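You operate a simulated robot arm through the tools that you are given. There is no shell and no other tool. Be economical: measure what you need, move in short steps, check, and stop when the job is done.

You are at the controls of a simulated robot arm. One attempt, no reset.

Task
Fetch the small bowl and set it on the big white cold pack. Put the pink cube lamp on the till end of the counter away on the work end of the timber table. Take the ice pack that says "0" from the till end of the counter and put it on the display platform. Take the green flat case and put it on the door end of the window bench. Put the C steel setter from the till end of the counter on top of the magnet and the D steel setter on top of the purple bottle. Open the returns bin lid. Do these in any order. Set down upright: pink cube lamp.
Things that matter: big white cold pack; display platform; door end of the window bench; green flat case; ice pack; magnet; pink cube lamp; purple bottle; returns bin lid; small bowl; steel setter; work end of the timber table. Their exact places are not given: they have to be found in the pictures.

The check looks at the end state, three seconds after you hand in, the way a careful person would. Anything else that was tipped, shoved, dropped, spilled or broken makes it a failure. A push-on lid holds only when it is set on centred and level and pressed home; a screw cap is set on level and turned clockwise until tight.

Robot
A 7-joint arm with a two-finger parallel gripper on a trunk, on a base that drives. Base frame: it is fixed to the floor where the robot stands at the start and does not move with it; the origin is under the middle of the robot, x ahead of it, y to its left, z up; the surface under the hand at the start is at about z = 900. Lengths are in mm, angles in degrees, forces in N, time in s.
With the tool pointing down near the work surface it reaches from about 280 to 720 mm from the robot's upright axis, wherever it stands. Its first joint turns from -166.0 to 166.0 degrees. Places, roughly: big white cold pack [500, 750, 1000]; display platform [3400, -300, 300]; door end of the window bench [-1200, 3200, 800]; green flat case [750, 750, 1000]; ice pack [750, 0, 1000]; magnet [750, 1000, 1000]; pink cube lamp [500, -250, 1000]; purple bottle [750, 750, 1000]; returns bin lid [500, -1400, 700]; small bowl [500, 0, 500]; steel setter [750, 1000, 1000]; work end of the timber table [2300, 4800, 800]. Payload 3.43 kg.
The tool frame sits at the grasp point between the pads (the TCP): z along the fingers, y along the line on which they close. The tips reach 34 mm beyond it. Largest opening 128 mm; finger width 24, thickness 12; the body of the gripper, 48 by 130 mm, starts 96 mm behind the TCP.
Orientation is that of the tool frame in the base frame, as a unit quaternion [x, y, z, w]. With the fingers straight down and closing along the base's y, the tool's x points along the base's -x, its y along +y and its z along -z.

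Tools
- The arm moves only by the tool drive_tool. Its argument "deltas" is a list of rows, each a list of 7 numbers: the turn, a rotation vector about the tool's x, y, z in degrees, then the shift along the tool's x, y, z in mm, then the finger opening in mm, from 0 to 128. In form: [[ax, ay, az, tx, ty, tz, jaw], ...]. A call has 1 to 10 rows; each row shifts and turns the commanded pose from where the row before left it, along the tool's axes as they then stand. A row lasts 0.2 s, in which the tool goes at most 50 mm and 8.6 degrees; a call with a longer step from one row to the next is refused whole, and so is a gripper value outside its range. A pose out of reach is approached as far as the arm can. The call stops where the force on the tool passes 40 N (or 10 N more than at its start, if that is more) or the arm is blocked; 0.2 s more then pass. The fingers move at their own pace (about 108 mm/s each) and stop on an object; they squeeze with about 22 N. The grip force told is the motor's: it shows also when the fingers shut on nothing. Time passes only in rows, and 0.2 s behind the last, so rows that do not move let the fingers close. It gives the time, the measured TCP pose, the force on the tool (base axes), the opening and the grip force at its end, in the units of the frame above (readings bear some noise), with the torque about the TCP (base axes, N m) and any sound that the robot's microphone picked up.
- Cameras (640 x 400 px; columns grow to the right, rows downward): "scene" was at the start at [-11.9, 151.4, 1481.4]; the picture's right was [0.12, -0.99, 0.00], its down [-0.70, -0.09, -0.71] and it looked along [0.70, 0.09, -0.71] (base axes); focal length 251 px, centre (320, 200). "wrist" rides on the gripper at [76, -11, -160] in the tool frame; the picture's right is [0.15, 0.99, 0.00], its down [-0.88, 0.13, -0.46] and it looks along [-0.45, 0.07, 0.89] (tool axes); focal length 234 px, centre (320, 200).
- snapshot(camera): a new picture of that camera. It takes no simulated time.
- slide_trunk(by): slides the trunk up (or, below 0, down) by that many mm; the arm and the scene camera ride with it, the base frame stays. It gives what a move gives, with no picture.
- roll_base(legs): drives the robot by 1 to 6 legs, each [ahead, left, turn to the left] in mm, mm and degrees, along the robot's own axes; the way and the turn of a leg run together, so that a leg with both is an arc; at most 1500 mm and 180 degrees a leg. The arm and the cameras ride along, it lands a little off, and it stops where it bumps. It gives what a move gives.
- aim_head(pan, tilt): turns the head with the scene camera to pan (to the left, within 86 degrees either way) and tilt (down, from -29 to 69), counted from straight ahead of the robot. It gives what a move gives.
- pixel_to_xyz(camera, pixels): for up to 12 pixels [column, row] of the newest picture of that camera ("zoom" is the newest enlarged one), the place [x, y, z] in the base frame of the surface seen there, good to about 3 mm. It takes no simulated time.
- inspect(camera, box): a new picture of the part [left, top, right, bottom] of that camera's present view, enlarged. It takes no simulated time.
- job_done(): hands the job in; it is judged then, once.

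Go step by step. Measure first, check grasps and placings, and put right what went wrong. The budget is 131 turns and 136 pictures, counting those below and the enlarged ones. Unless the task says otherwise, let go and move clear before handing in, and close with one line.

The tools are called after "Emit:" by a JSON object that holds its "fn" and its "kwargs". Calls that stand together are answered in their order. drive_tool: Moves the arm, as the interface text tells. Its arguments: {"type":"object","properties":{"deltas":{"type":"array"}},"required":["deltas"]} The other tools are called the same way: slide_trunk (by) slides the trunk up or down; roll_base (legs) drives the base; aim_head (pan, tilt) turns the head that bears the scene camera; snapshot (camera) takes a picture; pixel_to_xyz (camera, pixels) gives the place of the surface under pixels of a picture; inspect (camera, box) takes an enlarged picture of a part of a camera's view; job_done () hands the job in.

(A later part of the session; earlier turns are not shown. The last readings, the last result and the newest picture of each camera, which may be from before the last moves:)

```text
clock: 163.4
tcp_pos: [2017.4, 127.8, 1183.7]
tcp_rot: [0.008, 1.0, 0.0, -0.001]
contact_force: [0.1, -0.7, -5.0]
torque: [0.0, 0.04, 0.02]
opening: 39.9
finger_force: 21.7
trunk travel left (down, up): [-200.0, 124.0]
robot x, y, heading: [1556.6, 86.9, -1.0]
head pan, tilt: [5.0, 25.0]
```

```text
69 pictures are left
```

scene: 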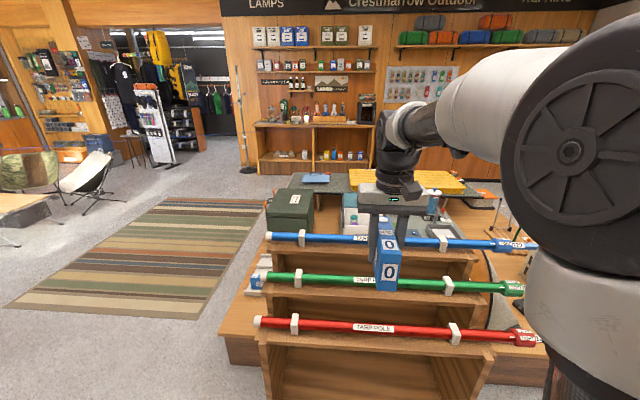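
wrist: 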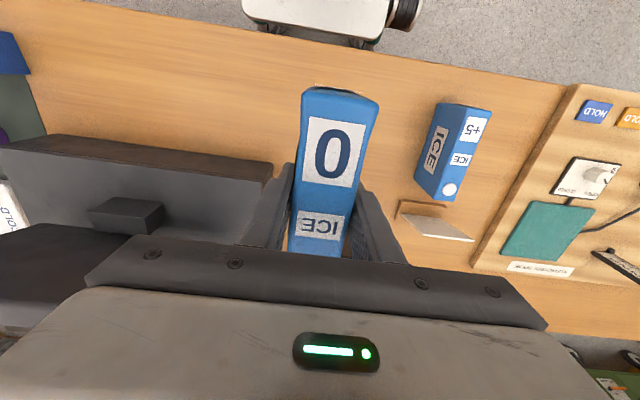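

The low wooden platform (z≈300) surrounds the pole rack. Measure free patches at left (240,300) and others.

Emit:
{"fn": "pixel_to_xyz", "kwargs": {"camera": "scene", "pixels": [[240, 300], [225, 330], [255, 270], [262, 260], [250, 375], [500, 285], [515, 235], [490, 220], [330, 215], [290, 210], [380, 240], [310, 190]]}}

Emit:
{"fn": "inspect", "kwargs": {"camera": "scene", "box": [210, 160, 530, 360]}}

```text
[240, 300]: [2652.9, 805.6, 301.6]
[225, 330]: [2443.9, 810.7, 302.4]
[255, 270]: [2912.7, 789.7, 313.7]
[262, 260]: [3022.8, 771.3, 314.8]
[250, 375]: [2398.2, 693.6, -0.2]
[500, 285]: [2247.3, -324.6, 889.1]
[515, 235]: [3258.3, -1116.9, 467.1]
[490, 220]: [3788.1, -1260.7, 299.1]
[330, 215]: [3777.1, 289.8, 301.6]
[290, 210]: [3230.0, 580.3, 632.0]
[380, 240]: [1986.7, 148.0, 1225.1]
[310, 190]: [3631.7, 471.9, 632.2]
```

```text
2.00 times, centred on (370, 260) of scene
```

zoom: 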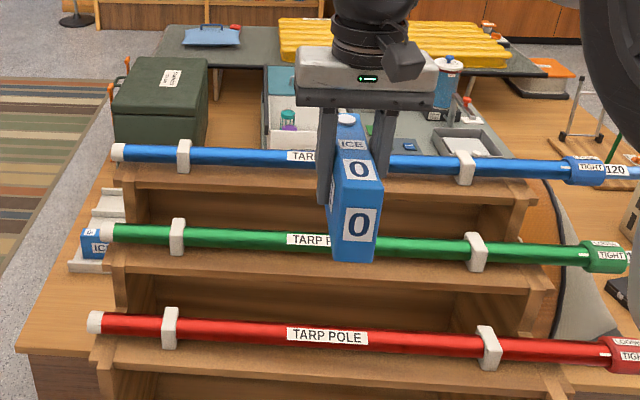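

I'll drive to the platform's left side (rug), facing −y, for a closer look.

Emit:
{"fn": "roll_base", "kwargs": {"legs": [[0, 1400, 1], [1100, 0, 0], [0, 0, -90]]}}

Emit:
{"fn": "aim_head", "kwargs": {"pan": 0, "tilt": 45}}

Emit:
{"fn": "snapshot", "kwargs": {"camera": "scene"}}

```text
clock: 186.2
tcp_pos: [2724.3, 988.1, 1184.6]
tcp_rot: [0.72, 0.694, 0.0, 0.001]
contact_force: [0.3, 0.1, -3.6]
torque: [0.03, 0.02, -0.02]
opening: 39.9
finger_force: 22.2
trunk travel left (down, up): [-200.0, 124.0]
robot x, y, heading: [2691.2, 1450.9, -92.1]
head pan, tilt: [5.0, 25.0]
```

```text
clock: 187.0
tcp_pos: [2724.6, 989.4, 1184.4]
tcp_rot: [0.72, 0.694, 0.0, -0.001]
contact_force: [0.6, 0.2, -4.5]
torque: [0.0, 0.0, -0.05]
opening: 39.5
finger_force: 22.0
trunk travel left (down, up): [-200.0, 124.0]
robot x, y, heading: [2688.8, 1452.8, -91.9]
head pan, tilt: [0.0, 45.0]
```

```text
67 pictures are left
```

scene: 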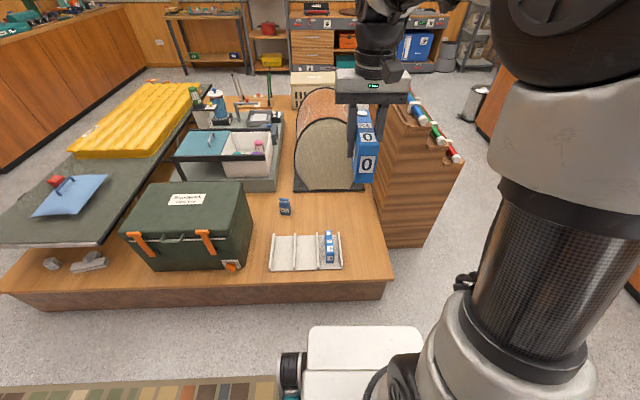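

Clear view. Free timber near (340,210) and (275,215). Measure.

Emit:
{"fn": "pixel_to_xyz", "kwargs": {"camera": "scene", "pixels": [[330, 205], [330, 225], [300, 225], [270, 220], [340, 197], [385, 245], [345, 268], [270, 268], [272, 236], [342, 236], [285, 207], [390, 280]]}}

Emit:
{"fn": "inspect", "kwargs": {"camera": "scene", "box": [240, 170, 400, 290]}}

```text
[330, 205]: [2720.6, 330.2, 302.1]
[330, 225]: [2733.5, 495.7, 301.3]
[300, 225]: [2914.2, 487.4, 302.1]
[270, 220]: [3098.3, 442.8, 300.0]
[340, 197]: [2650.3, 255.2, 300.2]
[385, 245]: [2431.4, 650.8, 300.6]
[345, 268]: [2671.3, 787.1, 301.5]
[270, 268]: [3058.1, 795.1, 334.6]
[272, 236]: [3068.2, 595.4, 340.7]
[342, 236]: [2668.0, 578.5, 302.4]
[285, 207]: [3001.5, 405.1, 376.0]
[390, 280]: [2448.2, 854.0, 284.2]
```

```text
3.33 times, centred on (320, 230) of scene
```

zoom: 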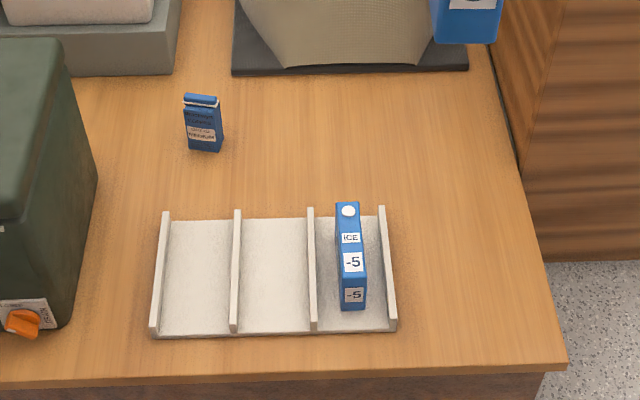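

Free patch right of the slotted tray around (2555,715). Check the base's front extent before approaching.

Emit:
{"fn": "pixel_to_xyz", "kwargs": {"camera": "scene", "pixels": [[365, 330], [365, 345], [420, 345], [300, 360], [370, 255], [365, 272], [355, 250], [375, 225]]}}

Emit:
{"fn": "slide_trunk", "kwargs": {"by": -200}}

```text
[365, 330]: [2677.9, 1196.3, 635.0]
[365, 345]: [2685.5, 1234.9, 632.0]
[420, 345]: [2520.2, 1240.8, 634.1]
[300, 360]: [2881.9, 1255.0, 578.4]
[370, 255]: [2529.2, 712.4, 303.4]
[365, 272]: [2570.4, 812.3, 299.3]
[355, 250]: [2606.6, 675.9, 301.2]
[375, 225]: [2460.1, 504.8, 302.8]
```

```text
clock: 189.2
tcp_pos: [2723.7, 989.0, 983.2]
tcp_rot: [0.72, 0.694, 0.0, 0.0]
contact_force: [0.6, -0.6, -4.7]
torque: [0.03, 0.01, 0.0]
opening: 39.8
finger_force: 21.8
trunk travel left (down, up): [0.0, 324.0]
robot x, y, heading: [2696.7, 1448.2, -92.1]
head pan, tilt: [0.0, 45.0]
```

Base front is 255 mm ahead of its axis. Move right 165, forward 230, then check.

Emit:
{"fn": "roll_base", "kwargs": {"legs": [[0, -165, 2], [230, 0, 0]]}}

Emit:
{"fn": "drive_tool", "kwargs": {"deltas": [[0, 0, 0, -40, 0, 0, 10], [0, 0, 0, 0, 0, 50, 10], [0, 0, 0, 0, 0, 50, 10], [0, 0, 0, 0, 0, 50, 10], [0, 0, 0, 0, 0, 50, 10], [0, 0, 0, 0, 0, 50, 10], [0, 0, 0, 0, 0, 50, 10], [0, 0, 0, 0, 0, 50, 10], [0, 0, 0, 0, 0, 50, 10]]}}

Emit:
{"fn": "snapshot", "kwargs": {"camera": "wrist"}}

Emit:
{"fn": "snapshot", "kwargs": {"camera": "scene"}}

```text
clock: 192.8
tcp_pos: [2570.9, 765.2, 983.3]
tcp_rot: [0.709, 0.705, 0.0, 0.001]
contact_force: [0.1, 0.0, -4.2]
torque: [0.03, 0.02, 0.01]
opening: 40.0
finger_force: 21.9
trunk travel left (down, up): [0.0, 324.0]
robot x, y, heading: [2524.0, 1227.9, -90.1]
head pan, tilt: [0.0, 45.0]
```

```text
clock: 194.8
tcp_pos: [2572.1, 726.7, 585.6]
tcp_rot: [0.708, 0.706, -0.001, 0.001]
contact_force: [-0.1, 0.5, -4.1]
torque: [0.0, 0.04, 0.02]
opening: 39.8
finger_force: 22.1
trunk travel left (down, up): [0.0, 324.0]
robot x, y, heading: [2522.6, 1229.0, -90.1]
head pan, tilt: [0.0, 45.0]
```

```text
65 pictures are left
```

wrist: 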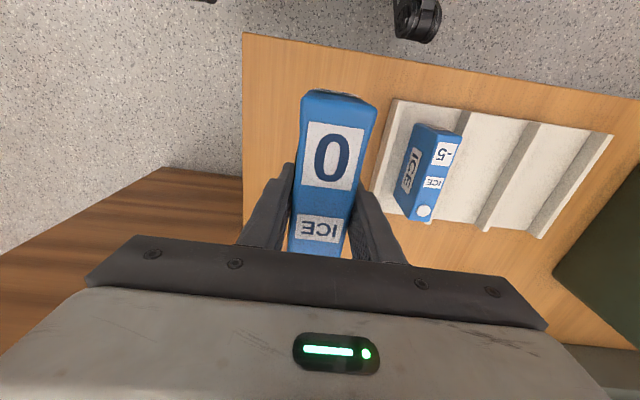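

```text
64 pictures are left
```

scene: 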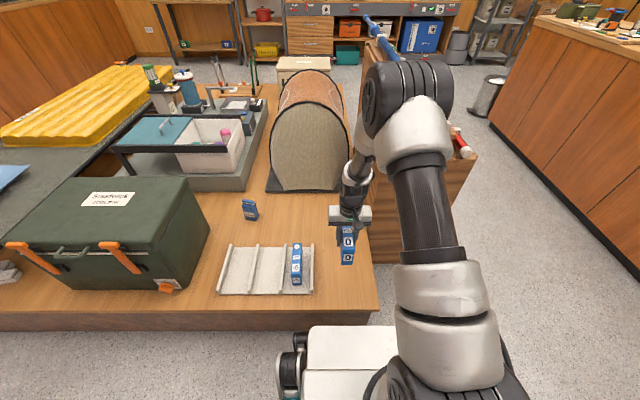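

Emit:
{"fn": "pixel_to_xyz", "kwargs": {"camera": "wrist", "pixels": [[392, 102], [376, 180], [246, 60], [246, 170], [250, 215], [360, 230]]}}

```text
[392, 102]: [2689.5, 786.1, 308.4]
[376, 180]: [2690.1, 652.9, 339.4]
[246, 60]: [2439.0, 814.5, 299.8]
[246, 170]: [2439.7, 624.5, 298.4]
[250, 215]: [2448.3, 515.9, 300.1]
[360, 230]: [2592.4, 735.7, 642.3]
```

Spot is clear and central. Lower to TCP ≈358 and creep.

Emit:
{"fn": "drive_tool", "kwargs": {"deltas": [[0, 0, 0, 0, 0, 50, 10], [0, 0, 0, 0, 0, 50, 10], [0, 0, 0, 0, 0, 50, 10], [0, 0, 0, 0, 0, 50, 10], [0, 0, 0, 0, 0, 20, 10], [0, 0, 0, 0, 0, 4, 10], [0, 0, 0, 0, 0, 2, 10], [0, 0, 0, 0, 0, 1, 10], [0, 0, 0, 0, 0, 0, 10]]}}

```text
clock: 196.8
tcp_pos: [2569.9, 727.3, 357.8]
tcp_rot: [0.709, 0.706, 0.0, 0.0]
contact_force: [0.4, 0.0, -3.8]
torque: [-0.01, 0.02, -0.02]
opening: 40.0
finger_force: 22.1
trunk travel left (down, up): [0.0, 324.0]
robot x, y, heading: [2521.4, 1228.1, -90.2]
head pan, tilt: [0.0, 45.0]
```

Emit:
{"fn": "drive_tool", "kwargs": {"deltas": [[0, 0, 0, 0, 0, 1.5, 10], [0, 0, 0, 0, 0, 0, 10]]}}

Emit:
{"fn": "drive_tool", "kwargs": {"deltas": [[0, 0, 0, 0, 0, 1.5, 10], [0, 0, 0, 0, 0, 0, 10]]}}

Emit:
{"fn": "drive_tool", "kwargs": {"deltas": [[0, 0, 0, 0, 0, 1, 10], [0, 0, 0, 0, 0, 0, 10]]}}

```text
clock: 197.3
tcp_pos: [2570.2, 726.4, 355.3]
tcp_rot: [0.709, 0.706, 0.001, 0.0]
contact_force: [0.4, 2.5, 1.4]
torque: [-0.26, 0.0, 0.01]
opening: 39.9
finger_force: 21.8
trunk travel left (down, up): [0.0, 324.0]
robot x, y, heading: [2524.4, 1230.0, -90.2]
head pan, tilt: [0.0, 45.0]
```

```text
clock: 197.9
tcp_pos: [2571.0, 726.4, 353.9]
tcp_rot: [0.708, 0.706, 0.0, 0.001]
contact_force: [-1.8, 6.0, 18.4]
torque: [0.0, -0.02, 0.08]
opening: 40.0
finger_force: 22.5
trunk travel left (down, up): [0.0, 324.0]
robot x, y, heading: [2527.3, 1227.4, -90.3]
head pan, tilt: [0.0, 45.0]
```

```text
clock: 198.6
tcp_pos: [2572.0, 726.1, 353.7]
tcp_rot: [0.709, 0.706, -0.001, 0.001]
contact_force: [-2.4, 4.5, 18.3]
torque: [0.0, 0.08, 0.02]
opening: 39.6
finger_force: 22.1
trunk travel left (down, up): [0.0, 324.0]
robot x, y, heading: [2526.5, 1225.0, -90.1]
head pan, tilt: [0.0, 45.0]
```

Seated. Release and rise.

Emit:
{"fn": "drive_tool", "kwargs": {"deltas": [[0, 0, 0, 0, 0, -1, 80], [0, 0, 0, 0, 0, 0, 80], [0, 0, 0, 0, 0, -30, 80], [0, 0, 0, 0, 0, -50, 80], [0, 0, 0, 0, 0, -50, 80], [0, 0, 0, 0, 0, -50, 80], [0, 0, 0, 0, 0, -50, 80], [0, 0, 0, 0, 0, -50, 80], [0, 0, 0, 0, 0, -50, 80], [0, 0, 0, 30, 0, -40, 80]]}}

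Emit:
{"fn": "snapshot", "kwargs": {"camera": "wrist"}}

Emit:
{"fn": "slide_trunk", "kwargs": {"by": 200}}

```text
clock: 200.8
tcp_pos: [2569.6, 754.5, 723.2]
tcp_rot: [0.709, 0.706, 0.0, 0.0]
contact_force: [0.8, -0.1, -0.5]
torque: [0.01, 0.01, 0.01]
opening: 80.0
finger_force: 0.0
trunk travel left (down, up): [0.0, 324.0]
robot x, y, heading: [2526.1, 1225.1, -90.1]
head pan, tilt: [0.0, 45.0]
```

```text
63 pictures are left
```

wrist: 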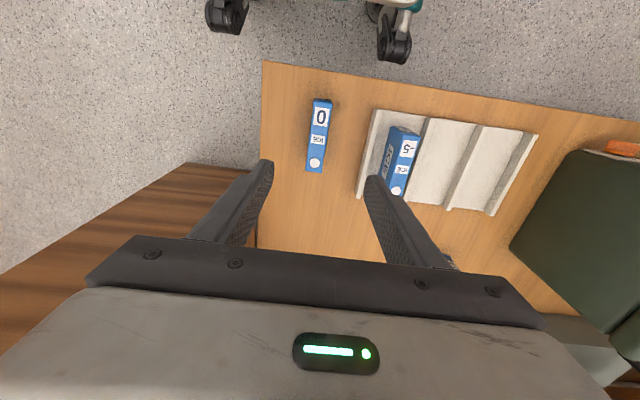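

```text
clock: 202.9
tcp_pos: [2570.9, 754.9, 922.5]
tcp_rot: [0.709, 0.706, 0.0, 0.0]
contact_force: [0.5, -0.7, -0.1]
torque: [-0.01, 0.0, 0.01]
opening: 79.9
finger_force: 0.0
trunk travel left (down, up): [-200.0, 124.0]
robot x, y, heading: [2522.7, 1223.8, -90.2]
head pan, tilt: [0.0, 45.0]
```

Pack "0" stands on the platform. Raise the arm and go back for the green case.

Emit:
{"fn": "drive_tool", "kwargs": {"deltas": [[0, 0, 0, 0, 0, -50, 80], [0, 0, 0, 0, 0, -50, 80], [0, 0, 0, 0, 0, -50, 80], [0, 0, 0, 0, 0, -50, 80], [0, 0, 0, 0, 0, -50, 80], [0, 0, 0, 40, 0, -20, 80], [0, 0, 0, 40, 0, 0, 80]]}}

Emit:
{"fn": "roll_base", "kwargs": {"legs": [[-150, 0, 0], [0, 0, -90], [500, 0, 0], [0, 570, 0], [700, 0, 0]]}}

Emit:
{"fn": "aim_head", "kwargs": {"pan": 0, "tilt": 52}}

Emit:
{"fn": "snapshot", "kwargs": {"camera": "scene"}}

```text
clock: 204.5
tcp_pos: [2569.1, 834.6, 1193.9]
tcp_rot: [0.709, 0.705, 0.0, 0.0]
contact_force: [-0.8, 0.0, 0.7]
torque: [0.03, 0.01, 0.04]
opening: 79.9
finger_force: 0.0
trunk travel left (down, up): [-200.0, 124.0]
robot x, y, heading: [2525.2, 1226.1, -90.1]
head pan, tilt: [0.0, 45.0]
```

```text
clock: 221.4
tcp_pos: [932.1, 766.8, 1194.2]
tcp_rot: [1.0, 0.001, -0.001, 0.001]
contact_force: [0.3, -0.2, 0.4]
torque: [0.01, 0.0, 0.02]
opening: 80.0
finger_force: 0.1
trunk travel left (down, up): [-200.0, 124.0]
robot x, y, heading: [1327.0, 814.0, 179.9]
head pan, tilt: [0.0, 45.0]
```

```text
clock: 222.1
tcp_pos: [932.4, 766.1, 1192.6]
tcp_rot: [1.0, 0.001, 0.0, -0.001]
contact_force: [-0.1, 0.2, -0.4]
torque: [0.0, 0.02, 0.02]
opening: 80.0
finger_force: 0.1
trunk travel left (down, up): [-200.0, 124.0]
robot x, y, heading: [1321.5, 809.5, 180.1]
head pan, tilt: [0.0, 52.0]
```

```text
62 pictures are left
```

scene: 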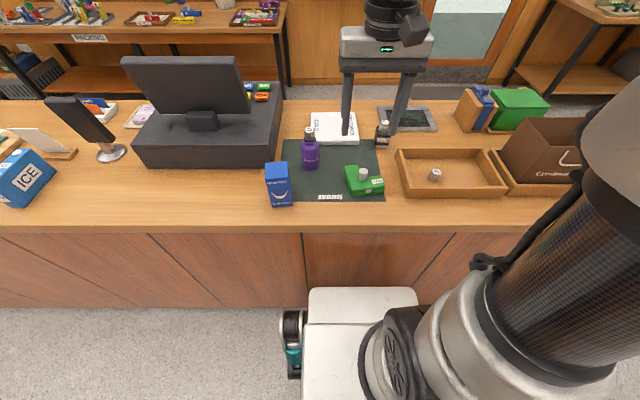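

Hover over the knob at ≈(850,796).

Emit:
{"fn": "drive_tool", "kwargs": {"deltas": [[0, 0, 0, -40, -15, 20, 70], [0, 0, 0, -42, -15, 20, 70], [0, 0, 0, 0, 0, 50, 70], [0, 0, 0, 0, 0, 0, 70]]}}

Emit:
{"fn": "inspect", "kwargs": {"camera": "wrist", "box": [220, 95, 420, 220]}}

```text
clock: 223.1
tcp_pos: [850.5, 796.9, 1104.5]
tcp_rot: [1.0, 0.0, 0.0, 0.0]
contact_force: [0.3, -0.7, -0.2]
torque: [0.01, -0.02, 0.02]
opening: 70.1
finger_force: 0.2
trunk travel left (down, up): [-200.0, 124.0]
robot x, y, heading: [1325.0, 808.5, 180.0]
head pan, tilt: [0.0, 52.0]
```

```text
3.20 times, centred on (320, 158) of wrist
```

zoom: 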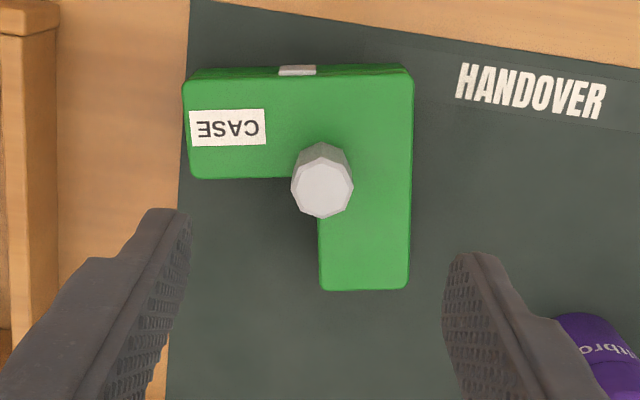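

Emit:
{"fn": "pixel_to_xyz", "kwargs": {"camera": "zoom", "pixels": [[322, 188], [295, 188], [350, 188], [322, 158], [322, 215], [230, 128], [365, 270], [190, 100], [405, 80], [365, 150], [440, 200]]}}

```text
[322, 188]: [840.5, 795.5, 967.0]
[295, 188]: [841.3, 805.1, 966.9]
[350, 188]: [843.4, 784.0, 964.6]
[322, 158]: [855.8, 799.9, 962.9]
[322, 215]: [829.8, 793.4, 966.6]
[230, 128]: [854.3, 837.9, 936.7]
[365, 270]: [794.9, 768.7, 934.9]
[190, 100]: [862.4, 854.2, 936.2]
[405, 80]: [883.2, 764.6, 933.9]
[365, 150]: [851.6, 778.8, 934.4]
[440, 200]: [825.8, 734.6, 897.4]
```

Knob centre (842,795), Ø24, z 936–966. Descend to TCP 974 and grip.

Emit:
{"fn": "drive_tool", "kwargs": {"deltas": [[0, 0, 0, -8.5, 2, 45, 60], [0, 0, 0, 0, 0, 50, 60], [0, 0, 0, 0, 0, 35, 60], [0, 0, 0, 0, 0, 0, 5], [0, 0, 0, 0, 0, 0, 5], [0, 0, 0, 0, 0, 0, 5], [0, 0, 0, 0, 0, -30, 5], [0, 0, 0, 0, 0, -50, 5], [0, 0, 0, 0, 0, -50, 5], [0, 0, 0, 0, 0, -50, 5]]}}

Emit:
{"fn": "snapshot", "kwargs": {"camera": "wrist"}}

Emit:
{"fn": "snapshot", "kwargs": {"camera": "scene"}}

```text
clock: 225.3
tcp_pos: [840.1, 795.5, 1155.3]
tcp_rot: [1.0, 0.001, 0.0, 0.0]
contact_force: [-0.6, -0.3, -2.5]
torque: [0.0, 0.0, 0.03]
opening: 24.3
finger_force: 21.7
trunk travel left (down, up): [-200.0, 124.0]
robot x, y, heading: [1321.7, 814.7, 179.6]
head pan, tilt: [0.0, 52.0]
```

```text
60 pictures are left
```

wrist: 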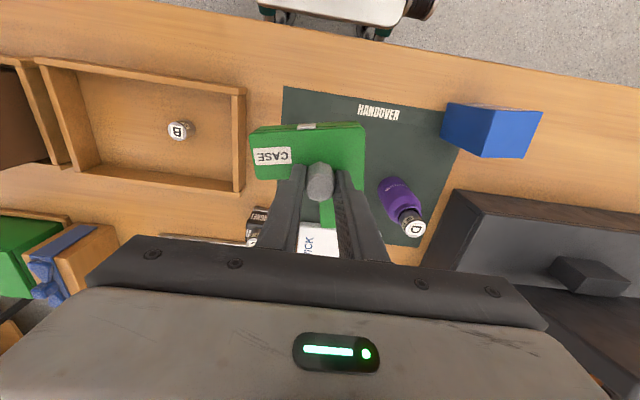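

```text
59 pictures are left
```

scene: 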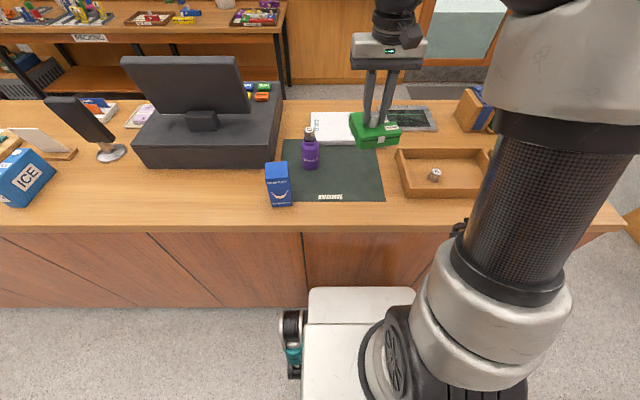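

Case is held level. Take it round the counter's end to the window-bench side.

Emit:
{"fn": "drive_tool", "kwargs": {"deltas": [[0, 0, 0, 40, 0, -30, 5], [0, 0, 0, 40, 0, 0, 5]]}}

Emit:
{"fn": "roll_base", "kwargs": {"legs": [[-450, 0, 0], [0, -1300, 0], [1500, 0, 0], [150, 0, 0]]}}

Emit:
{"fn": "aim_head", "kwargs": {"pan": -30, "tilt": 30}}

Emit:
{"fn": "snapshot", "kwargs": {"camera": "scene"}}

```text
clock: 225.9
tcp_pos: [922.6, 795.8, 1184.0]
tcp_rot: [1.0, 0.0, 0.0, 0.0]
contact_force: [-0.1, 0.6, -1.0]
torque: [-0.05, 0.02, 0.0]
opening: 24.1
finger_force: 22.0
trunk travel left (down, up): [-200.0, 124.0]
robot x, y, heading: [1325.1, 811.3, 180.0]
head pan, tilt: [0.0, 52.0]
```

```text
clock: 248.8
tcp_pos: [-279.6, 2066.8, 1184.1]
tcp_rot: [1.0, 0.002, 0.0, 0.0]
contact_force: [-0.3, -1.1, -1.5]
torque: [-0.01, -0.01, -0.02]
opening: 23.7
finger_force: 22.6
trunk travel left (down, up): [-200.0, 124.0]
robot x, y, heading: [123.8, 2082.8, -179.7]
head pan, tilt: [0.0, 52.0]
```

```text
clock: 249.7
tcp_pos: [-280.5, 2066.9, 1183.5]
tcp_rot: [1.0, 0.002, 0.0, 0.0]
contact_force: [0.1, 0.1, -1.3]
torque: [0.0, 0.0, 0.02]
opening: 23.5
finger_force: 21.9
trunk travel left (down, up): [-200.0, 124.0]
robot x, y, heading: [126.8, 2087.3, -179.8]
head pan, tilt: [-30.0, 30.0]
```

```text
58 pictures are left
```

scene: 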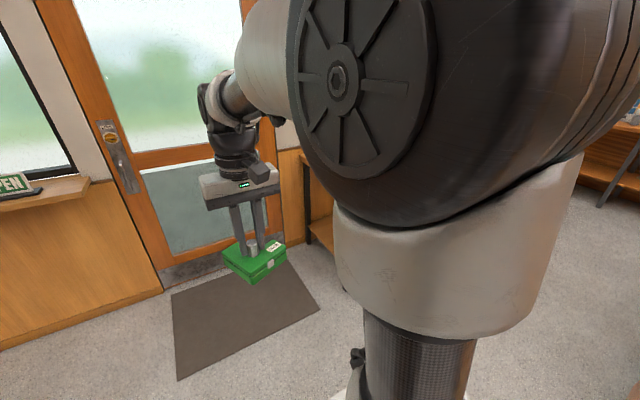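

The arm blocks the right side. Move forward 300 and right 700, then look ahead.

Emit:
{"fn": "roll_base", "kwargs": {"legs": [[300, 0, 0], [0, -700, 0]]}}

Emit:
{"fn": "aim_head", "kwargs": {"pan": -15, "tilt": 35}}

Emit:
{"fn": "snapshot", "kwargs": {"camera": "scene"}}

Emit:
{"fn": "snapshot", "kwargs": {"camera": "wrist"}}

```text
clock: 258.6
tcp_pos: [-577.6, 2768.5, 1184.3]
tcp_rot: [1.0, 0.005, 0.001, 0.0]
contact_force: [-0.7, 0.5, -1.6]
torque: [0.02, 0.05, -0.02]
opening: 23.5
finger_force: 22.3
trunk travel left (down, up): [-200.0, 124.0]
robot x, y, heading: [-171.9, 2785.3, -179.4]
head pan, tilt: [-30.0, 30.0]
```

```text
clock: 259.3
tcp_pos: [-576.6, 2769.2, 1183.5]
tcp_rot: [1.0, 0.004, 0.0, 0.0]
contact_force: [0.4, 0.6, -1.2]
torque: [0.01, -0.02, 0.02]
opening: 23.6
finger_force: 21.9
trunk travel left (down, up): [-200.0, 124.0]
robot x, y, heading: [-173.2, 2785.3, -179.5]
head pan, tilt: [-15.0, 35.0]
```

```text
57 pictures are left
```

scene: 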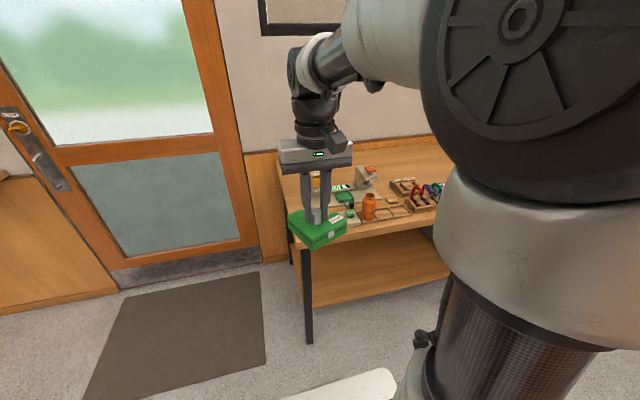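

```text
56 pictures are left
```

wrist: 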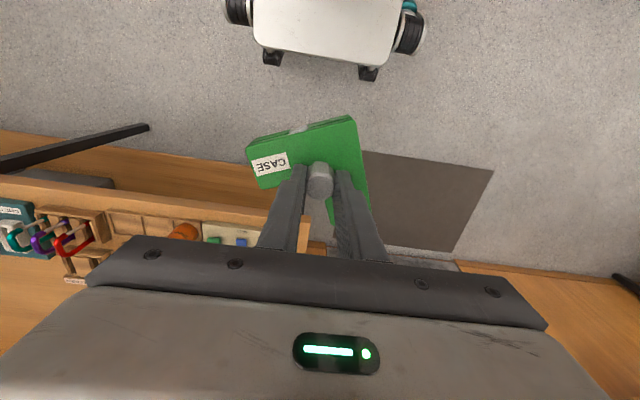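

Bench's door end is right ahead. Measure it.

Emit:
{"fn": "pixel_to_xyz", "kwargs": {"camera": "scene", "pixels": [[283, 180], [400, 155], [385, 225], [300, 178], [420, 150], [390, 165], [295, 190], [355, 205], [430, 170], [330, 160]]}}

Emit:
{"fn": "inspect", "kwargs": {"camera": "scene", "box": [270, 130, 450, 260]}}

```text
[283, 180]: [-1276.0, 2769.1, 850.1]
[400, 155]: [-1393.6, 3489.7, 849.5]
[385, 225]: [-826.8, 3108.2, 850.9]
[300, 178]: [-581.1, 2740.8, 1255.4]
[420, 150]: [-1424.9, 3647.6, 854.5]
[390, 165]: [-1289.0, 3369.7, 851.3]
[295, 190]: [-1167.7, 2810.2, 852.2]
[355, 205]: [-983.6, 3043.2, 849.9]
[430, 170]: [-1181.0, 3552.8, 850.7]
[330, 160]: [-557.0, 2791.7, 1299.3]
```

```text
3.08 times, centred on (360, 195) of scene
```

zoom: 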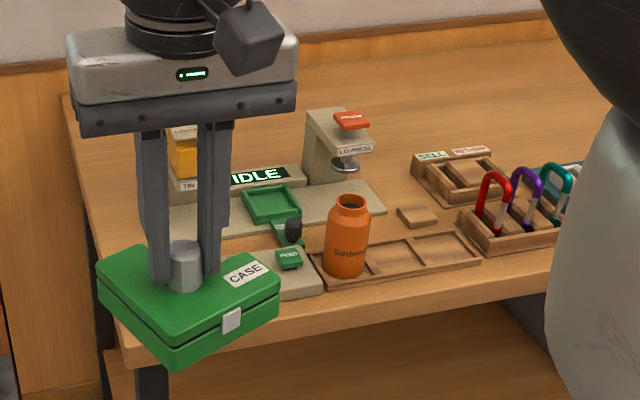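

Bench top z=850, front edge x≈−800. Slide right 350 and look from there.

Emit:
{"fn": "roll_base", "kwargs": {"legs": [[0, -430, 0], [100, 0, 0]]}}

Emit:
{"fn": "aim_head", "kwargs": {"pan": 0, "tilt": 38}}

Emit:
{"fn": "snapshot", "kwargs": {"camera": "scene"}}

Emit:
{"fn": "snapshot", "kwargs": {"camera": "wrist"}}

```text
clock: 264.8
tcp_pos: [-682.0, 3201.3, 1183.1]
tcp_rot: [1.0, 0.006, 0.0, 0.0]
contact_force: [-0.1, -1.2, -1.3]
torque: [0.0, 0.0, 0.02]
opening: 23.5
finger_force: 22.0
trunk travel left (down, up): [-200.0, 124.0]
robot x, y, heading: [-275.8, 3220.9, -179.4]
head pan, tilt: [-15.0, 35.0]
```

```text
clock: 265.6
tcp_pos: [-680.5, 3202.5, 1184.1]
tcp_rot: [1.0, 0.005, 0.001, 0.001]
contact_force: [0.4, -0.3, -1.3]
torque: [0.0, 0.04, 0.01]
opening: 23.4
finger_force: 22.1
trunk travel left (down, up): [-200.0, 124.0]
robot x, y, heading: [-277.5, 3224.5, -179.5]
head pan, tilt: [0.0, 38.0]
```

```text
54 pictures are left
```

scene: 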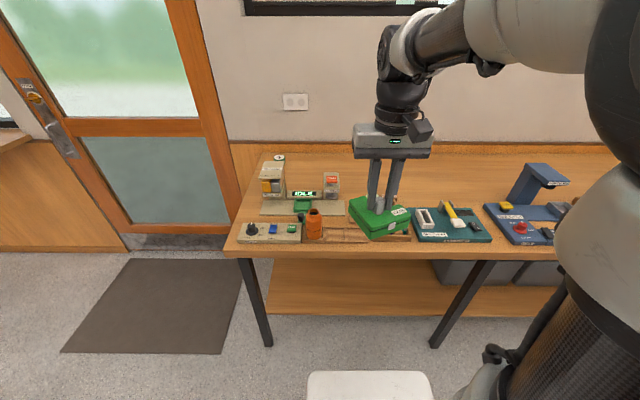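

```text
53 pictures are left
```

wrist: 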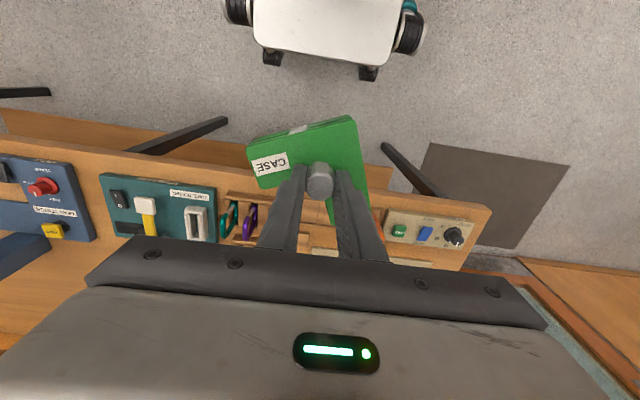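

Emit:
{"fn": "inspect", "kwargs": {"camera": "scene", "box": [230, 140, 470, 290]}}

Emit:
{"fn": "pixel_to_xyz", "kwargs": {"camera": "zoom", "pixels": [[320, 165], [375, 210], [478, 185], [395, 230], [425, 190], [300, 60], [540, 60], [500, 110], [560, 150], [250, 85], [370, 258], [490, 218]]}}

```text
2.67 times, centred on (350, 215) of scene
```

zoom: 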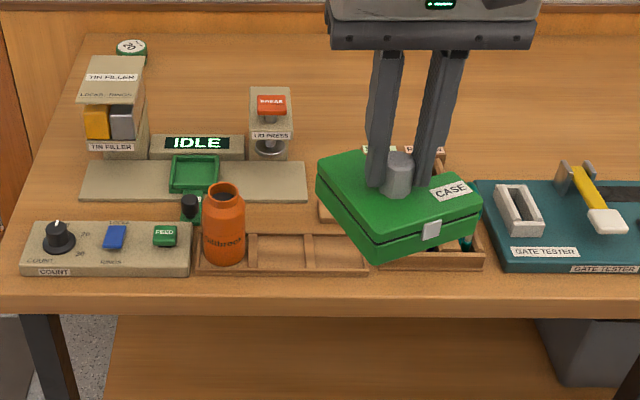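

```text
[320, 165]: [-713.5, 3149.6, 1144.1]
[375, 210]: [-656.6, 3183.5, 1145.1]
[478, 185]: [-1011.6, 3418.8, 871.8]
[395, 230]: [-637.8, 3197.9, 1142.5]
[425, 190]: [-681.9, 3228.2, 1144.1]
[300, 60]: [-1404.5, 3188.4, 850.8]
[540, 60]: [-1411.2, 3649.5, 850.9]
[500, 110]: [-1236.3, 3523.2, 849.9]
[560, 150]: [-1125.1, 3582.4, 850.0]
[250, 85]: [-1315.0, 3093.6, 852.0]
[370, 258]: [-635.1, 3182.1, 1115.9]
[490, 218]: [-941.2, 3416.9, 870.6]
```

The case is level, only yawed ~20°. Back area near (−1220,3270) is free; check the bench legs/shelf to know how close I can drive.

Emit:
{"fn": "pixel_to_xyz", "kwargs": {"camera": "scene", "pixels": [[268, 340], [435, 342], [380, 312], [350, 250], [470, 300], [340, 165], [360, 172], [420, 188], [392, 186], [335, 190], [370, 385]]}}

```text
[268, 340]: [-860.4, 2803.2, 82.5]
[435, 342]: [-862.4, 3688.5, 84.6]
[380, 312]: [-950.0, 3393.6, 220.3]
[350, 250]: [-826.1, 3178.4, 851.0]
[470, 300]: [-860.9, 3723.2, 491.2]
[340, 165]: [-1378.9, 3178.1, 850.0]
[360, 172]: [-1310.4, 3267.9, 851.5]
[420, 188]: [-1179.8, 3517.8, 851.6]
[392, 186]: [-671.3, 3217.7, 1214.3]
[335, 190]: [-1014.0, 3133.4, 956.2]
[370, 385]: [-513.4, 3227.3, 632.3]
```

The base can pass under the edge to x≈−600. Drive forward 320 and extend to (−1260,3265).

Emit:
{"fn": "roll_base", "kwargs": {"legs": [[320, 0, 0]]}}

Emit:
{"fn": "drive_tool", "kwargs": {"deltas": [[0, 0, 0, -40, -12, 0, 5], [0, 0, 0, -40, -12, 0, 5], [0, 0, 0, -40, -12, 0, 5], [0, 0, 0, -40, -12, 0, 5], [0, 0, 0, -40, -12, 0, 5], [0, 0, 0, -40, 0, 10, 5], [0, 0, 0, -10, 0, 40, 5], [0, 0, 0, 0, 0, 20, 5]]}}

Emit:
{"fn": "snapshot", "kwargs": {"camera": "wrist"}}

Emit:
{"fn": "snapshot", "kwargs": {"camera": "scene"}}

```text
clock: 267.7
tcp_pos: [-1004.2, 3199.8, 1183.0]
tcp_rot: [1.0, 0.005, 0.0, 0.0]
contact_force: [-0.1, -0.3, -0.8]
torque: [-0.02, -0.01, -0.01]
opening: 23.5
finger_force: 22.2
trunk travel left (down, up): [-200.0, 124.0]
robot x, y, heading: [-601.3, 3217.1, -179.4]
head pan, tilt: [0.0, 38.0]
```

```text
clock: 269.5
tcp_pos: [-1254.3, 3256.2, 1111.6]
tcp_rot: [1.0, 0.004, 0.0, 0.001]
contact_force: [-0.3, 0.1, -2.0]
torque: [-0.02, -0.02, 0.0]
opening: 23.5
finger_force: 21.4
trunk travel left (down, up): [-200.0, 124.0]
robot x, y, heading: [-603.4, 3217.7, -179.5]
head pan, tilt: [0.0, 38.0]
```

```text
51 pictures are left
```

wrist: 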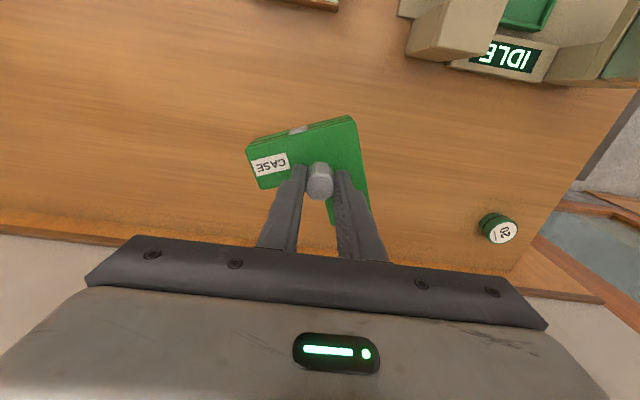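

```text
50 pictures are left
```

scene: 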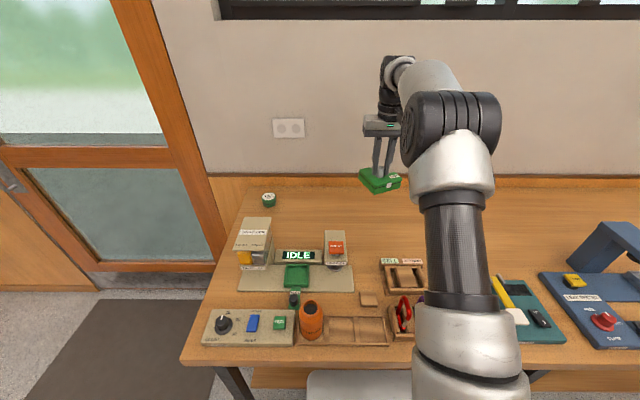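

Clear below. Lower to TCP ≈ 930 and creep.

Emit:
{"fn": "drive_tool", "kwargs": {"deltas": [[0, 0, 0, 0, 0, 50, 5], [0, 0, 0, 0, 0, 50, 5], [0, 0, 0, 0, 0, 50, 5], [0, 0, 0, 0, 0, 30, 5], [0, 0, 0, 0, 0, 3, 5], [0, 0, 0, 0, 0, 2, 5], [0, 0, 0, 0, 0, 0, 5]]}}

Emit:
{"fn": "drive_tool", "kwargs": {"deltas": [[0, 0, 0, 0, 0, 2, 5], [0, 0, 0, 0, 0, 0, 5]]}}

Emit:
{"fn": "drive_tool", "kwargs": {"deltas": [[0, 0, 0, 0, 0, 1.5, 5], [0, 0, 0, 0, 0, 0, 5]]}}

```text
clock: 271.1
tcp_pos: [-1256.0, 3256.7, 927.7]
tcp_rot: [1.0, 0.004, -0.001, 0.0]
contact_force: [0.4, 1.0, -2.0]
torque: [0.01, 0.01, 0.02]
opening: 23.6
finger_force: 21.7
trunk travel left (down, up): [-200.0, 124.0]
robot x, y, heading: [-597.8, 3217.4, -179.6]
head pan, tilt: [0.0, 38.0]
```

```text
clock: 271.7
tcp_pos: [-1255.1, 3257.2, 926.2]
tcp_rot: [1.0, 0.004, 0.001, -0.001]
contact_force: [-0.6, -0.4, -1.2]
torque: [0.01, 0.0, 0.0]
opening: 23.6
finger_force: 21.9
trunk travel left (down, up): [-200.0, 124.0]
robot x, y, heading: [-599.9, 3218.5, -179.3]
head pan, tilt: [0.0, 38.0]
```

```text
clock: 272.3
tcp_pos: [-1254.0, 3256.4, 926.2]
tcp_rot: [1.0, 0.004, -0.001, -0.001]
contact_force: [-1.3, -0.3, 6.5]
torque: [-0.07, -0.26, -0.02]
opening: 23.7
finger_force: 21.7
trunk travel left (down, up): [-200.0, 124.0]
robot x, y, heading: [-599.6, 3220.6, -179.5]
head pan, tilt: [0.0, 38.0]
```

Contact. Press 1 mm more, release and rise.

Emit:
{"fn": "drive_tool", "kwargs": {"deltas": [[0, 0, 0, 0, 0, 1, 5], [0, 0, 0, 0, 0, 0, 50], [0, 0, 0, 0, 0, 0, 50], [0, 0, 0, 0, 0, -30, 50], [0, 0, 0, 0, 0, -50, 50], [0, 0, 0, 0, 0, -50, 50], [0, 0, 0, 0, 0, -50, 50], [0, 0, 0, 0, 0, -50, 50], [0, 0, 0, 40, 0, -20, 50]]}}

Emit:
{"fn": "drive_tool", "kwargs": {"deltas": [[0, 0, 0, 45, 0, 0, 50], [0, 0, 0, 45, 0, 0, 50], [0, 0, 0, 45, 0, 0, 50], [0, 0, 0, 45, 0, 0, 50], [0, 0, 0, 45, 0, 0, 50]]}}

Emit:
{"fn": "snapshot", "kwargs": {"camera": "scene"}}

```text
clock: 274.3
tcp_pos: [-1213.0, 3257.1, 1175.0]
tcp_rot: [1.0, 0.005, 0.001, 0.0]
contact_force: [-1.3, -0.3, 0.1]
torque: [0.01, -0.06, 0.04]
opening: 50.3
finger_force: 0.0
trunk travel left (down, up): [-200.0, 124.0]
robot x, y, heading: [-600.4, 3216.5, -179.4]
head pan, tilt: [0.0, 38.0]
```

```text
clock: 275.5
tcp_pos: [-988.9, 3257.7, 1172.4]
tcp_rot: [1.0, 0.005, 0.0, 0.0]
contact_force: [-0.6, 0.2, 0.3]
torque: [0.0, -0.03, -0.01]
opening: 49.9
finger_force: 0.1
trunk travel left (down, up): [-200.0, 124.0]
robot x, y, heading: [-599.3, 3219.0, -179.3]
head pan, tilt: [0.0, 38.0]
```

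```text
49 pictures are left
```

scene: 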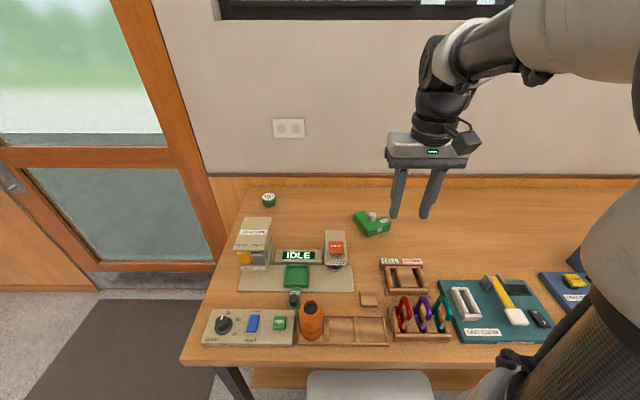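

Case sits on the door end. Now go to the counter front for the bowl.

Emit:
{"fn": "roll_base", "kwargs": {"legs": [[-400, 0, 0], [0, 0, -179.4], [0, -1500, 0], [0, -1500, 0], [0, -200, 0]]}}

Emit:
{"fn": "slide_trunk", "kwargs": {"by": -200}}

Emit:
{"fn": "aim_head", "kwargs": {"pan": -8, "tilt": 45}}

Emit:
{"fn": "snapshot", "kwargs": {"camera": "scene"}}

```text
clock: 310.8
tcp_pos: [419.6, 406.3, 1172.8]
tcp_rot: [-0.052, 0.999, 0.0, -0.001]
contact_force: [-0.9, 0.2, -0.3]
torque: [0.01, -0.03, 0.02]
opening: 50.3
finger_force: 0.1
trunk travel left (down, up): [-200.0, 124.0]
robot x, y, heading: [29.7, 405.5, 6.0]
head pan, tilt: [0.0, 38.0]
stopped in leg 4: the robot was blocked; the commanded pose is now the measured one
```

```text
clock: 312.2
tcp_pos: [418.1, 406.2, 1033.9]
tcp_rot: [-0.051, 0.999, -0.001, 0.002]
contact_force: [-1.7, -1.2, 9.7]
torque: [0.16, 0.14, -0.04]
opening: 49.9
finger_force: 0.1
trunk travel left (down, up): [-56.0, 268.0]
robot x, y, heading: [30.5, 408.0, 5.9]
head pan, tilt: [0.0, 38.0]
stopped: the force on the tool passed its limit at 124 N (the readings are from after the stop); the commanded pose is now the measured one
```

```text
clock: 312.9
tcp_pos: [418.5, 406.0, 1033.9]
tcp_rot: [-0.053, 0.999, 0.0, 0.001]
contact_force: [-2.2, -0.5, 9.8]
torque: [0.15, 0.18, 0.01]
opening: 49.9
finger_force: 0.1
trunk travel left (down, up): [-56.0, 268.0]
robot x, y, heading: [30.5, 409.8, 5.8]
head pan, tilt: [-8.0, 45.0]
```

```text
48 pictures are left
```

scene: 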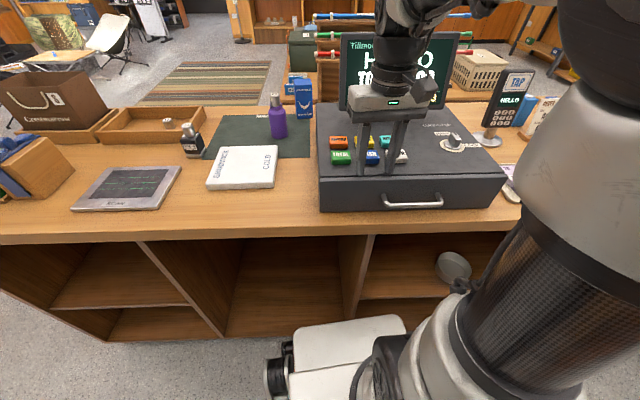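

The base drifted (heading 6°) and was blocked, and the trunk slide pressed the fingers on the till. Raise straight up and inspect the till.

Emit:
{"fn": "drive_tool", "kwargs": {"deltas": [[0, 0, 0, 0, 0, -30, 50], [0, 0, 0, 0, 0, -50, 50], [0, 0, 0, 0, 0, -50, 50], [0, 0, 0, 0, 0, -50, 50], [0, 0, 0, 0, 0, -30, 50]]}}

Emit:
{"fn": "inspect", "kwargs": {"camera": "scene", "box": [300, 20, 520, 220]}}

Emit:
{"fn": "snapshot", "kwargs": {"camera": "wrist"}}

```text
clock: 314.1
tcp_pos: [417.3, 406.9, 1242.4]
tcp_rot: [-0.051, 0.999, 0.0, 0.001]
contact_force: [-0.3, 0.2, -0.3]
torque: [-0.01, 0.0, -0.01]
opening: 50.0
finger_force: 0.1
trunk travel left (down, up): [-56.0, 268.0]
robot x, y, heading: [27.2, 409.1, 5.8]
head pan, tilt: [-8.0, 45.0]
```

```text
2.00 times, centred on (410, 120) of scene
```

zoom: 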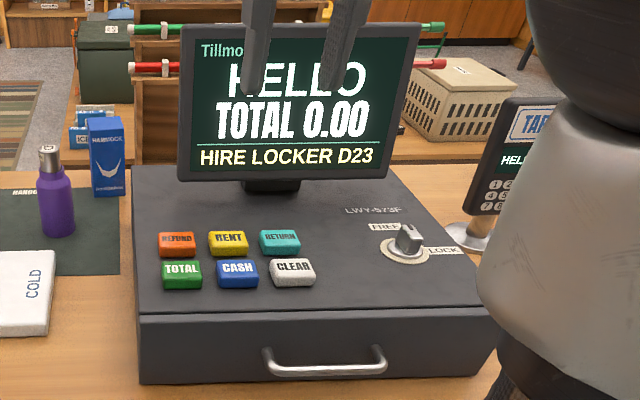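

```text
46 pictures are left
```

wrist: 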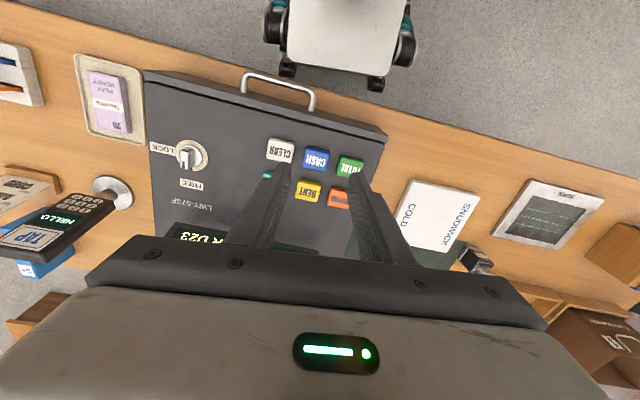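

Till and display look unchanged. Find what blocked the base: measure near the base front.

Emit:
{"fn": "aim_head", "kwargs": {"pan": -10, "tilt": 60}}

Emit:
{"fn": "snapshot", "kwargs": {"camera": "scene"}}

Emit:
{"fn": "pixel_to_xyz", "kwargs": {"camera": "scene", "pixels": [[320, 280], [250, 270], [380, 190], [340, 190], [450, 210], [455, 150], [430, 180], [300, 170], [345, 255], [345, 300], [250, 330]]}}

```text
clock: 314.9
tcp_pos: [418.6, 406.7, 1242.7]
tcp_rot: [-0.051, 0.999, 0.001, 0.002]
contact_force: [-0.4, -0.1, 0.0]
torque: [0.04, -0.02, -0.01]
opening: 50.2
finger_force: 0.0
trunk travel left (down, up): [-56.0, 268.0]
robot x, y, heading: [30.2, 410.4, 5.8]
head pan, tilt: [-10.0, 60.0]
```

```text
45 pictures are left
```

scene: 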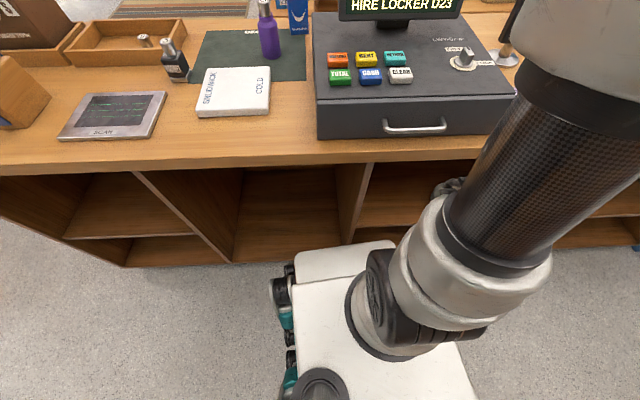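

```text
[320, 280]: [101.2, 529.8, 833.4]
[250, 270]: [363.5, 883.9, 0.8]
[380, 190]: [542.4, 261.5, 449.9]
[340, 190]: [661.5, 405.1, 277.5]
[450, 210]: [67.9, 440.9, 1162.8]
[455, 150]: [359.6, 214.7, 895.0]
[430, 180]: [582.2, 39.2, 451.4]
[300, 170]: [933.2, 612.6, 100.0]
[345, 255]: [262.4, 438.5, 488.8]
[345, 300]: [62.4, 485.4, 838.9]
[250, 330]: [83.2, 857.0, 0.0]
```

The base corner probably met the counter. Back off, straighten and move to y≈20.

Emit:
{"fn": "roll_base", "kwargs": {"legs": [[-250, 0, -5.8], [0, -380, 0]]}}

Emit:
{"fn": "drive_tool", "kwargs": {"deltas": [[0, 0, 0, 0, 0, 0, 50]]}}

Emit:
{"fn": "aim_head", "kwargs": {"pan": -12, "tilt": 48}}

Emit:
{"fn": "snapshot", "kwargs": {"camera": "scene"}}

```text
clock: 320.4
tcp_pos: [170.4, -20.2, 1243.0]
tcp_rot: [-0.002, 1.0, 0.0, 0.001]
contact_force: [-0.1, 0.0, -0.9]
torque: [-0.02, 0.03, -0.02]
opening: 49.9
finger_force: 0.2
trunk travel left (down, up): [-56.0, 268.0]
robot x, y, heading: [-216.6, 22.8, -0.0]
head pan, tilt: [-10.0, 60.0]
```

```text
clock: 320.8
tcp_pos: [170.7, -19.7, 1242.2]
tcp_rot: [-0.001, 1.0, -0.002, 0.001]
contact_force: [-0.2, -0.4, -0.4]
torque: [0.0, 0.01, -0.01]
opening: 50.0
finger_force: 0.1
trunk travel left (down, up): [-56.0, 268.0]
robot x, y, heading: [-219.4, 24.2, 0.2]
head pan, tilt: [-10.0, 60.0]
```

```text
clock: 321.6
tcp_pos: [171.8, -17.8, 1242.8]
tcp_rot: [0.0, 1.0, 0.0, 0.002]
contact_force: [0.9, 0.1, 0.0]
torque: [-0.02, 0.0, -0.02]
opening: 50.3
finger_force: 0.0
trunk travel left (down, up): [-56.0, 268.0]
robot x, y, heading: [-218.8, 22.8, 0.3]
head pan, tilt: [-12.0, 48.0]
```

```text
44 pictures are left
```

scene: 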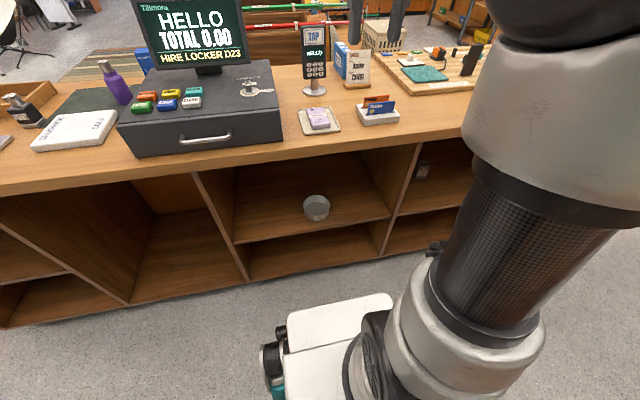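

Emit:
{"fn": "inspect", "kwargs": {"camera": "scene", "box": [270, 170, 366, 230]}}

Emit:
{"fn": "pixel_to_xyz", "kwargs": {"camera": "zoom", "pixels": [[225, 210], [395, 190], [300, 162], [320, 290], [300, 220], [230, 285], [400, 270], [320, 330], [232, 240], [393, 225], [550, 310], [180, 150]]}}

Emit:
{"fn": "pixel_to_xyz", "kwargs": {"camera": "scene", "pixels": [[240, 237], [380, 215], [197, 173], [418, 143], [230, 170], [300, 155], [415, 150]]}}

```text
6.67 times, centred on (318, 200) of scene
```

zoom: 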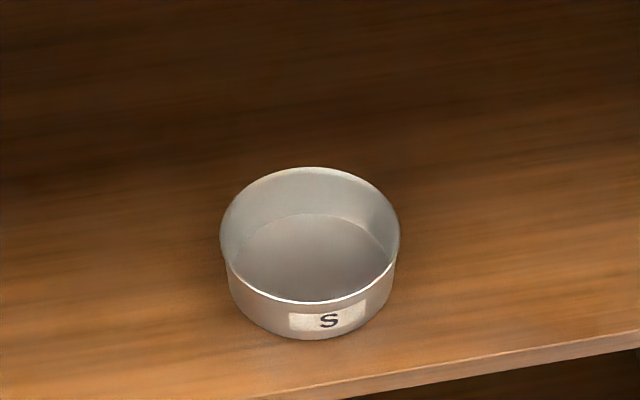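

```text
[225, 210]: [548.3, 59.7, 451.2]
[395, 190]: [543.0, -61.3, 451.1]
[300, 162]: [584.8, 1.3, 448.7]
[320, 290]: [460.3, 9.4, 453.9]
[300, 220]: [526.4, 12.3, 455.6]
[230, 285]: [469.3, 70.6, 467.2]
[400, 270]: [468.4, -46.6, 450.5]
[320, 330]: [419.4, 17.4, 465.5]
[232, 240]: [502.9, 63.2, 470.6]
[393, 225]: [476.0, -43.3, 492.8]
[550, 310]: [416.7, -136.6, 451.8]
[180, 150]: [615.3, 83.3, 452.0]
```

```text
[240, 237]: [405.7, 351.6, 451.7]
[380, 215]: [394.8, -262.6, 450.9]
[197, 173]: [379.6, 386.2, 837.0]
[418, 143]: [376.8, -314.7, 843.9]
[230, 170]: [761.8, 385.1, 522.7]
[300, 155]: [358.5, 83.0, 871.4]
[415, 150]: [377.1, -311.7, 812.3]
```

Bowl "S": base z 450, rim ≈493, centre ≈(473,10), Ø≈115. I'll grasp it across its diameter with the tool pitched 45°. Back up, lower the trunk and arm and pitch the tool in free space.

Emit:
{"fn": "roll_base", "kwargs": {"legs": [[-230, 0, 0]]}}

Emit:
{"fn": "slide_trunk", "kwargs": {"by": -56}}

Emit:
{"fn": "drive_tool", "kwargs": {"deltas": [[0, 0, 0, -30, 0, 35, 128], [0, 0, 0, -30, 0, 35, 128], [0, 0, 0, -30, 0, 35, 128], [0, 0, 0, -30, 0, 35, 128], [0, 0, 0, -30, 0, 35, 128], [0, 0, 0, 0, 0, 50, 128], [0, 0, 0, 0, 0, 50, 128], [0, 0, 0, 0, 0, 50, 128], [0, 0, 0, 0, 0, 50, 128], [0, 0, 0, 0, 0, 50, 128]]}}

Emit:
{"fn": "drive_tool", "kwargs": {"deltas": [[0, -7.5, 0, 0, 0, 0, 128], [0, -7.5, 0, 0, 0, 0, 128], [0, -7.5, 0, 0, 0, 0, 128], [0, -7.5, 0, 0, 0, 0, 128], [0, -7.5, 0, 0, 0, 0, 128], [0, -7.5, 0, 0, 0, 0, 128]]}}

```text
clock: 323.3
tcp_pos: [-53.0, -20.1, 1243.4]
tcp_rot: [0.0, 1.0, 0.0, 0.002]
contact_force: [0.0, 0.2, 0.7]
torque: [-0.02, 0.01, -0.01]
opening: 50.2
finger_force: 0.1
trunk travel left (down, up): [-56.0, 268.0]
robot x, y, heading: [-442.9, 23.1, 0.1]
head pan, tilt: [-12.0, 48.0]
```

```text
clock: 324.2
tcp_pos: [-50.3, -20.6, 1188.0]
tcp_rot: [0.0, 1.0, 0.0, 0.001]
contact_force: [-0.4, -0.1, 0.5]
torque: [0.01, 0.04, 0.01]
opening: 50.0
finger_force: 0.1
trunk travel left (down, up): [0.0, 324.0]
robot x, y, heading: [-440.0, 20.6, 0.4]
head pan, tilt: [-12.0, 48.0]
```

```text
clock: 326.4
tcp_pos: [101.3, -20.4, 763.4]
tcp_rot: [0.0, 1.0, 0.0, 0.001]
contact_force: [-0.9, 0.0, 0.4]
torque: [0.02, -0.02, 0.01]
opening: 128.0
finger_force: 0.1
trunk travel left (down, up): [0.0, 324.0]
robot x, y, heading: [-442.1, 18.4, -0.1]
head pan, tilt: [-12.0, 48.0]
```

```text
clock: 327.9
tcp_pos: [99.1, -20.3, 763.1]
tcp_rot: [0.0, 0.923, -0.001, 0.384]
contact_force: [0.0, 0.4, 0.1]
torque: [-0.01, 0.03, 0.04]
opening: 127.8
finger_force: 0.0
trunk travel left (down, up): [0.0, 324.0]
robot x, y, heading: [-441.0, 21.1, 0.1]
head pan, tilt: [-12.0, 48.0]
```

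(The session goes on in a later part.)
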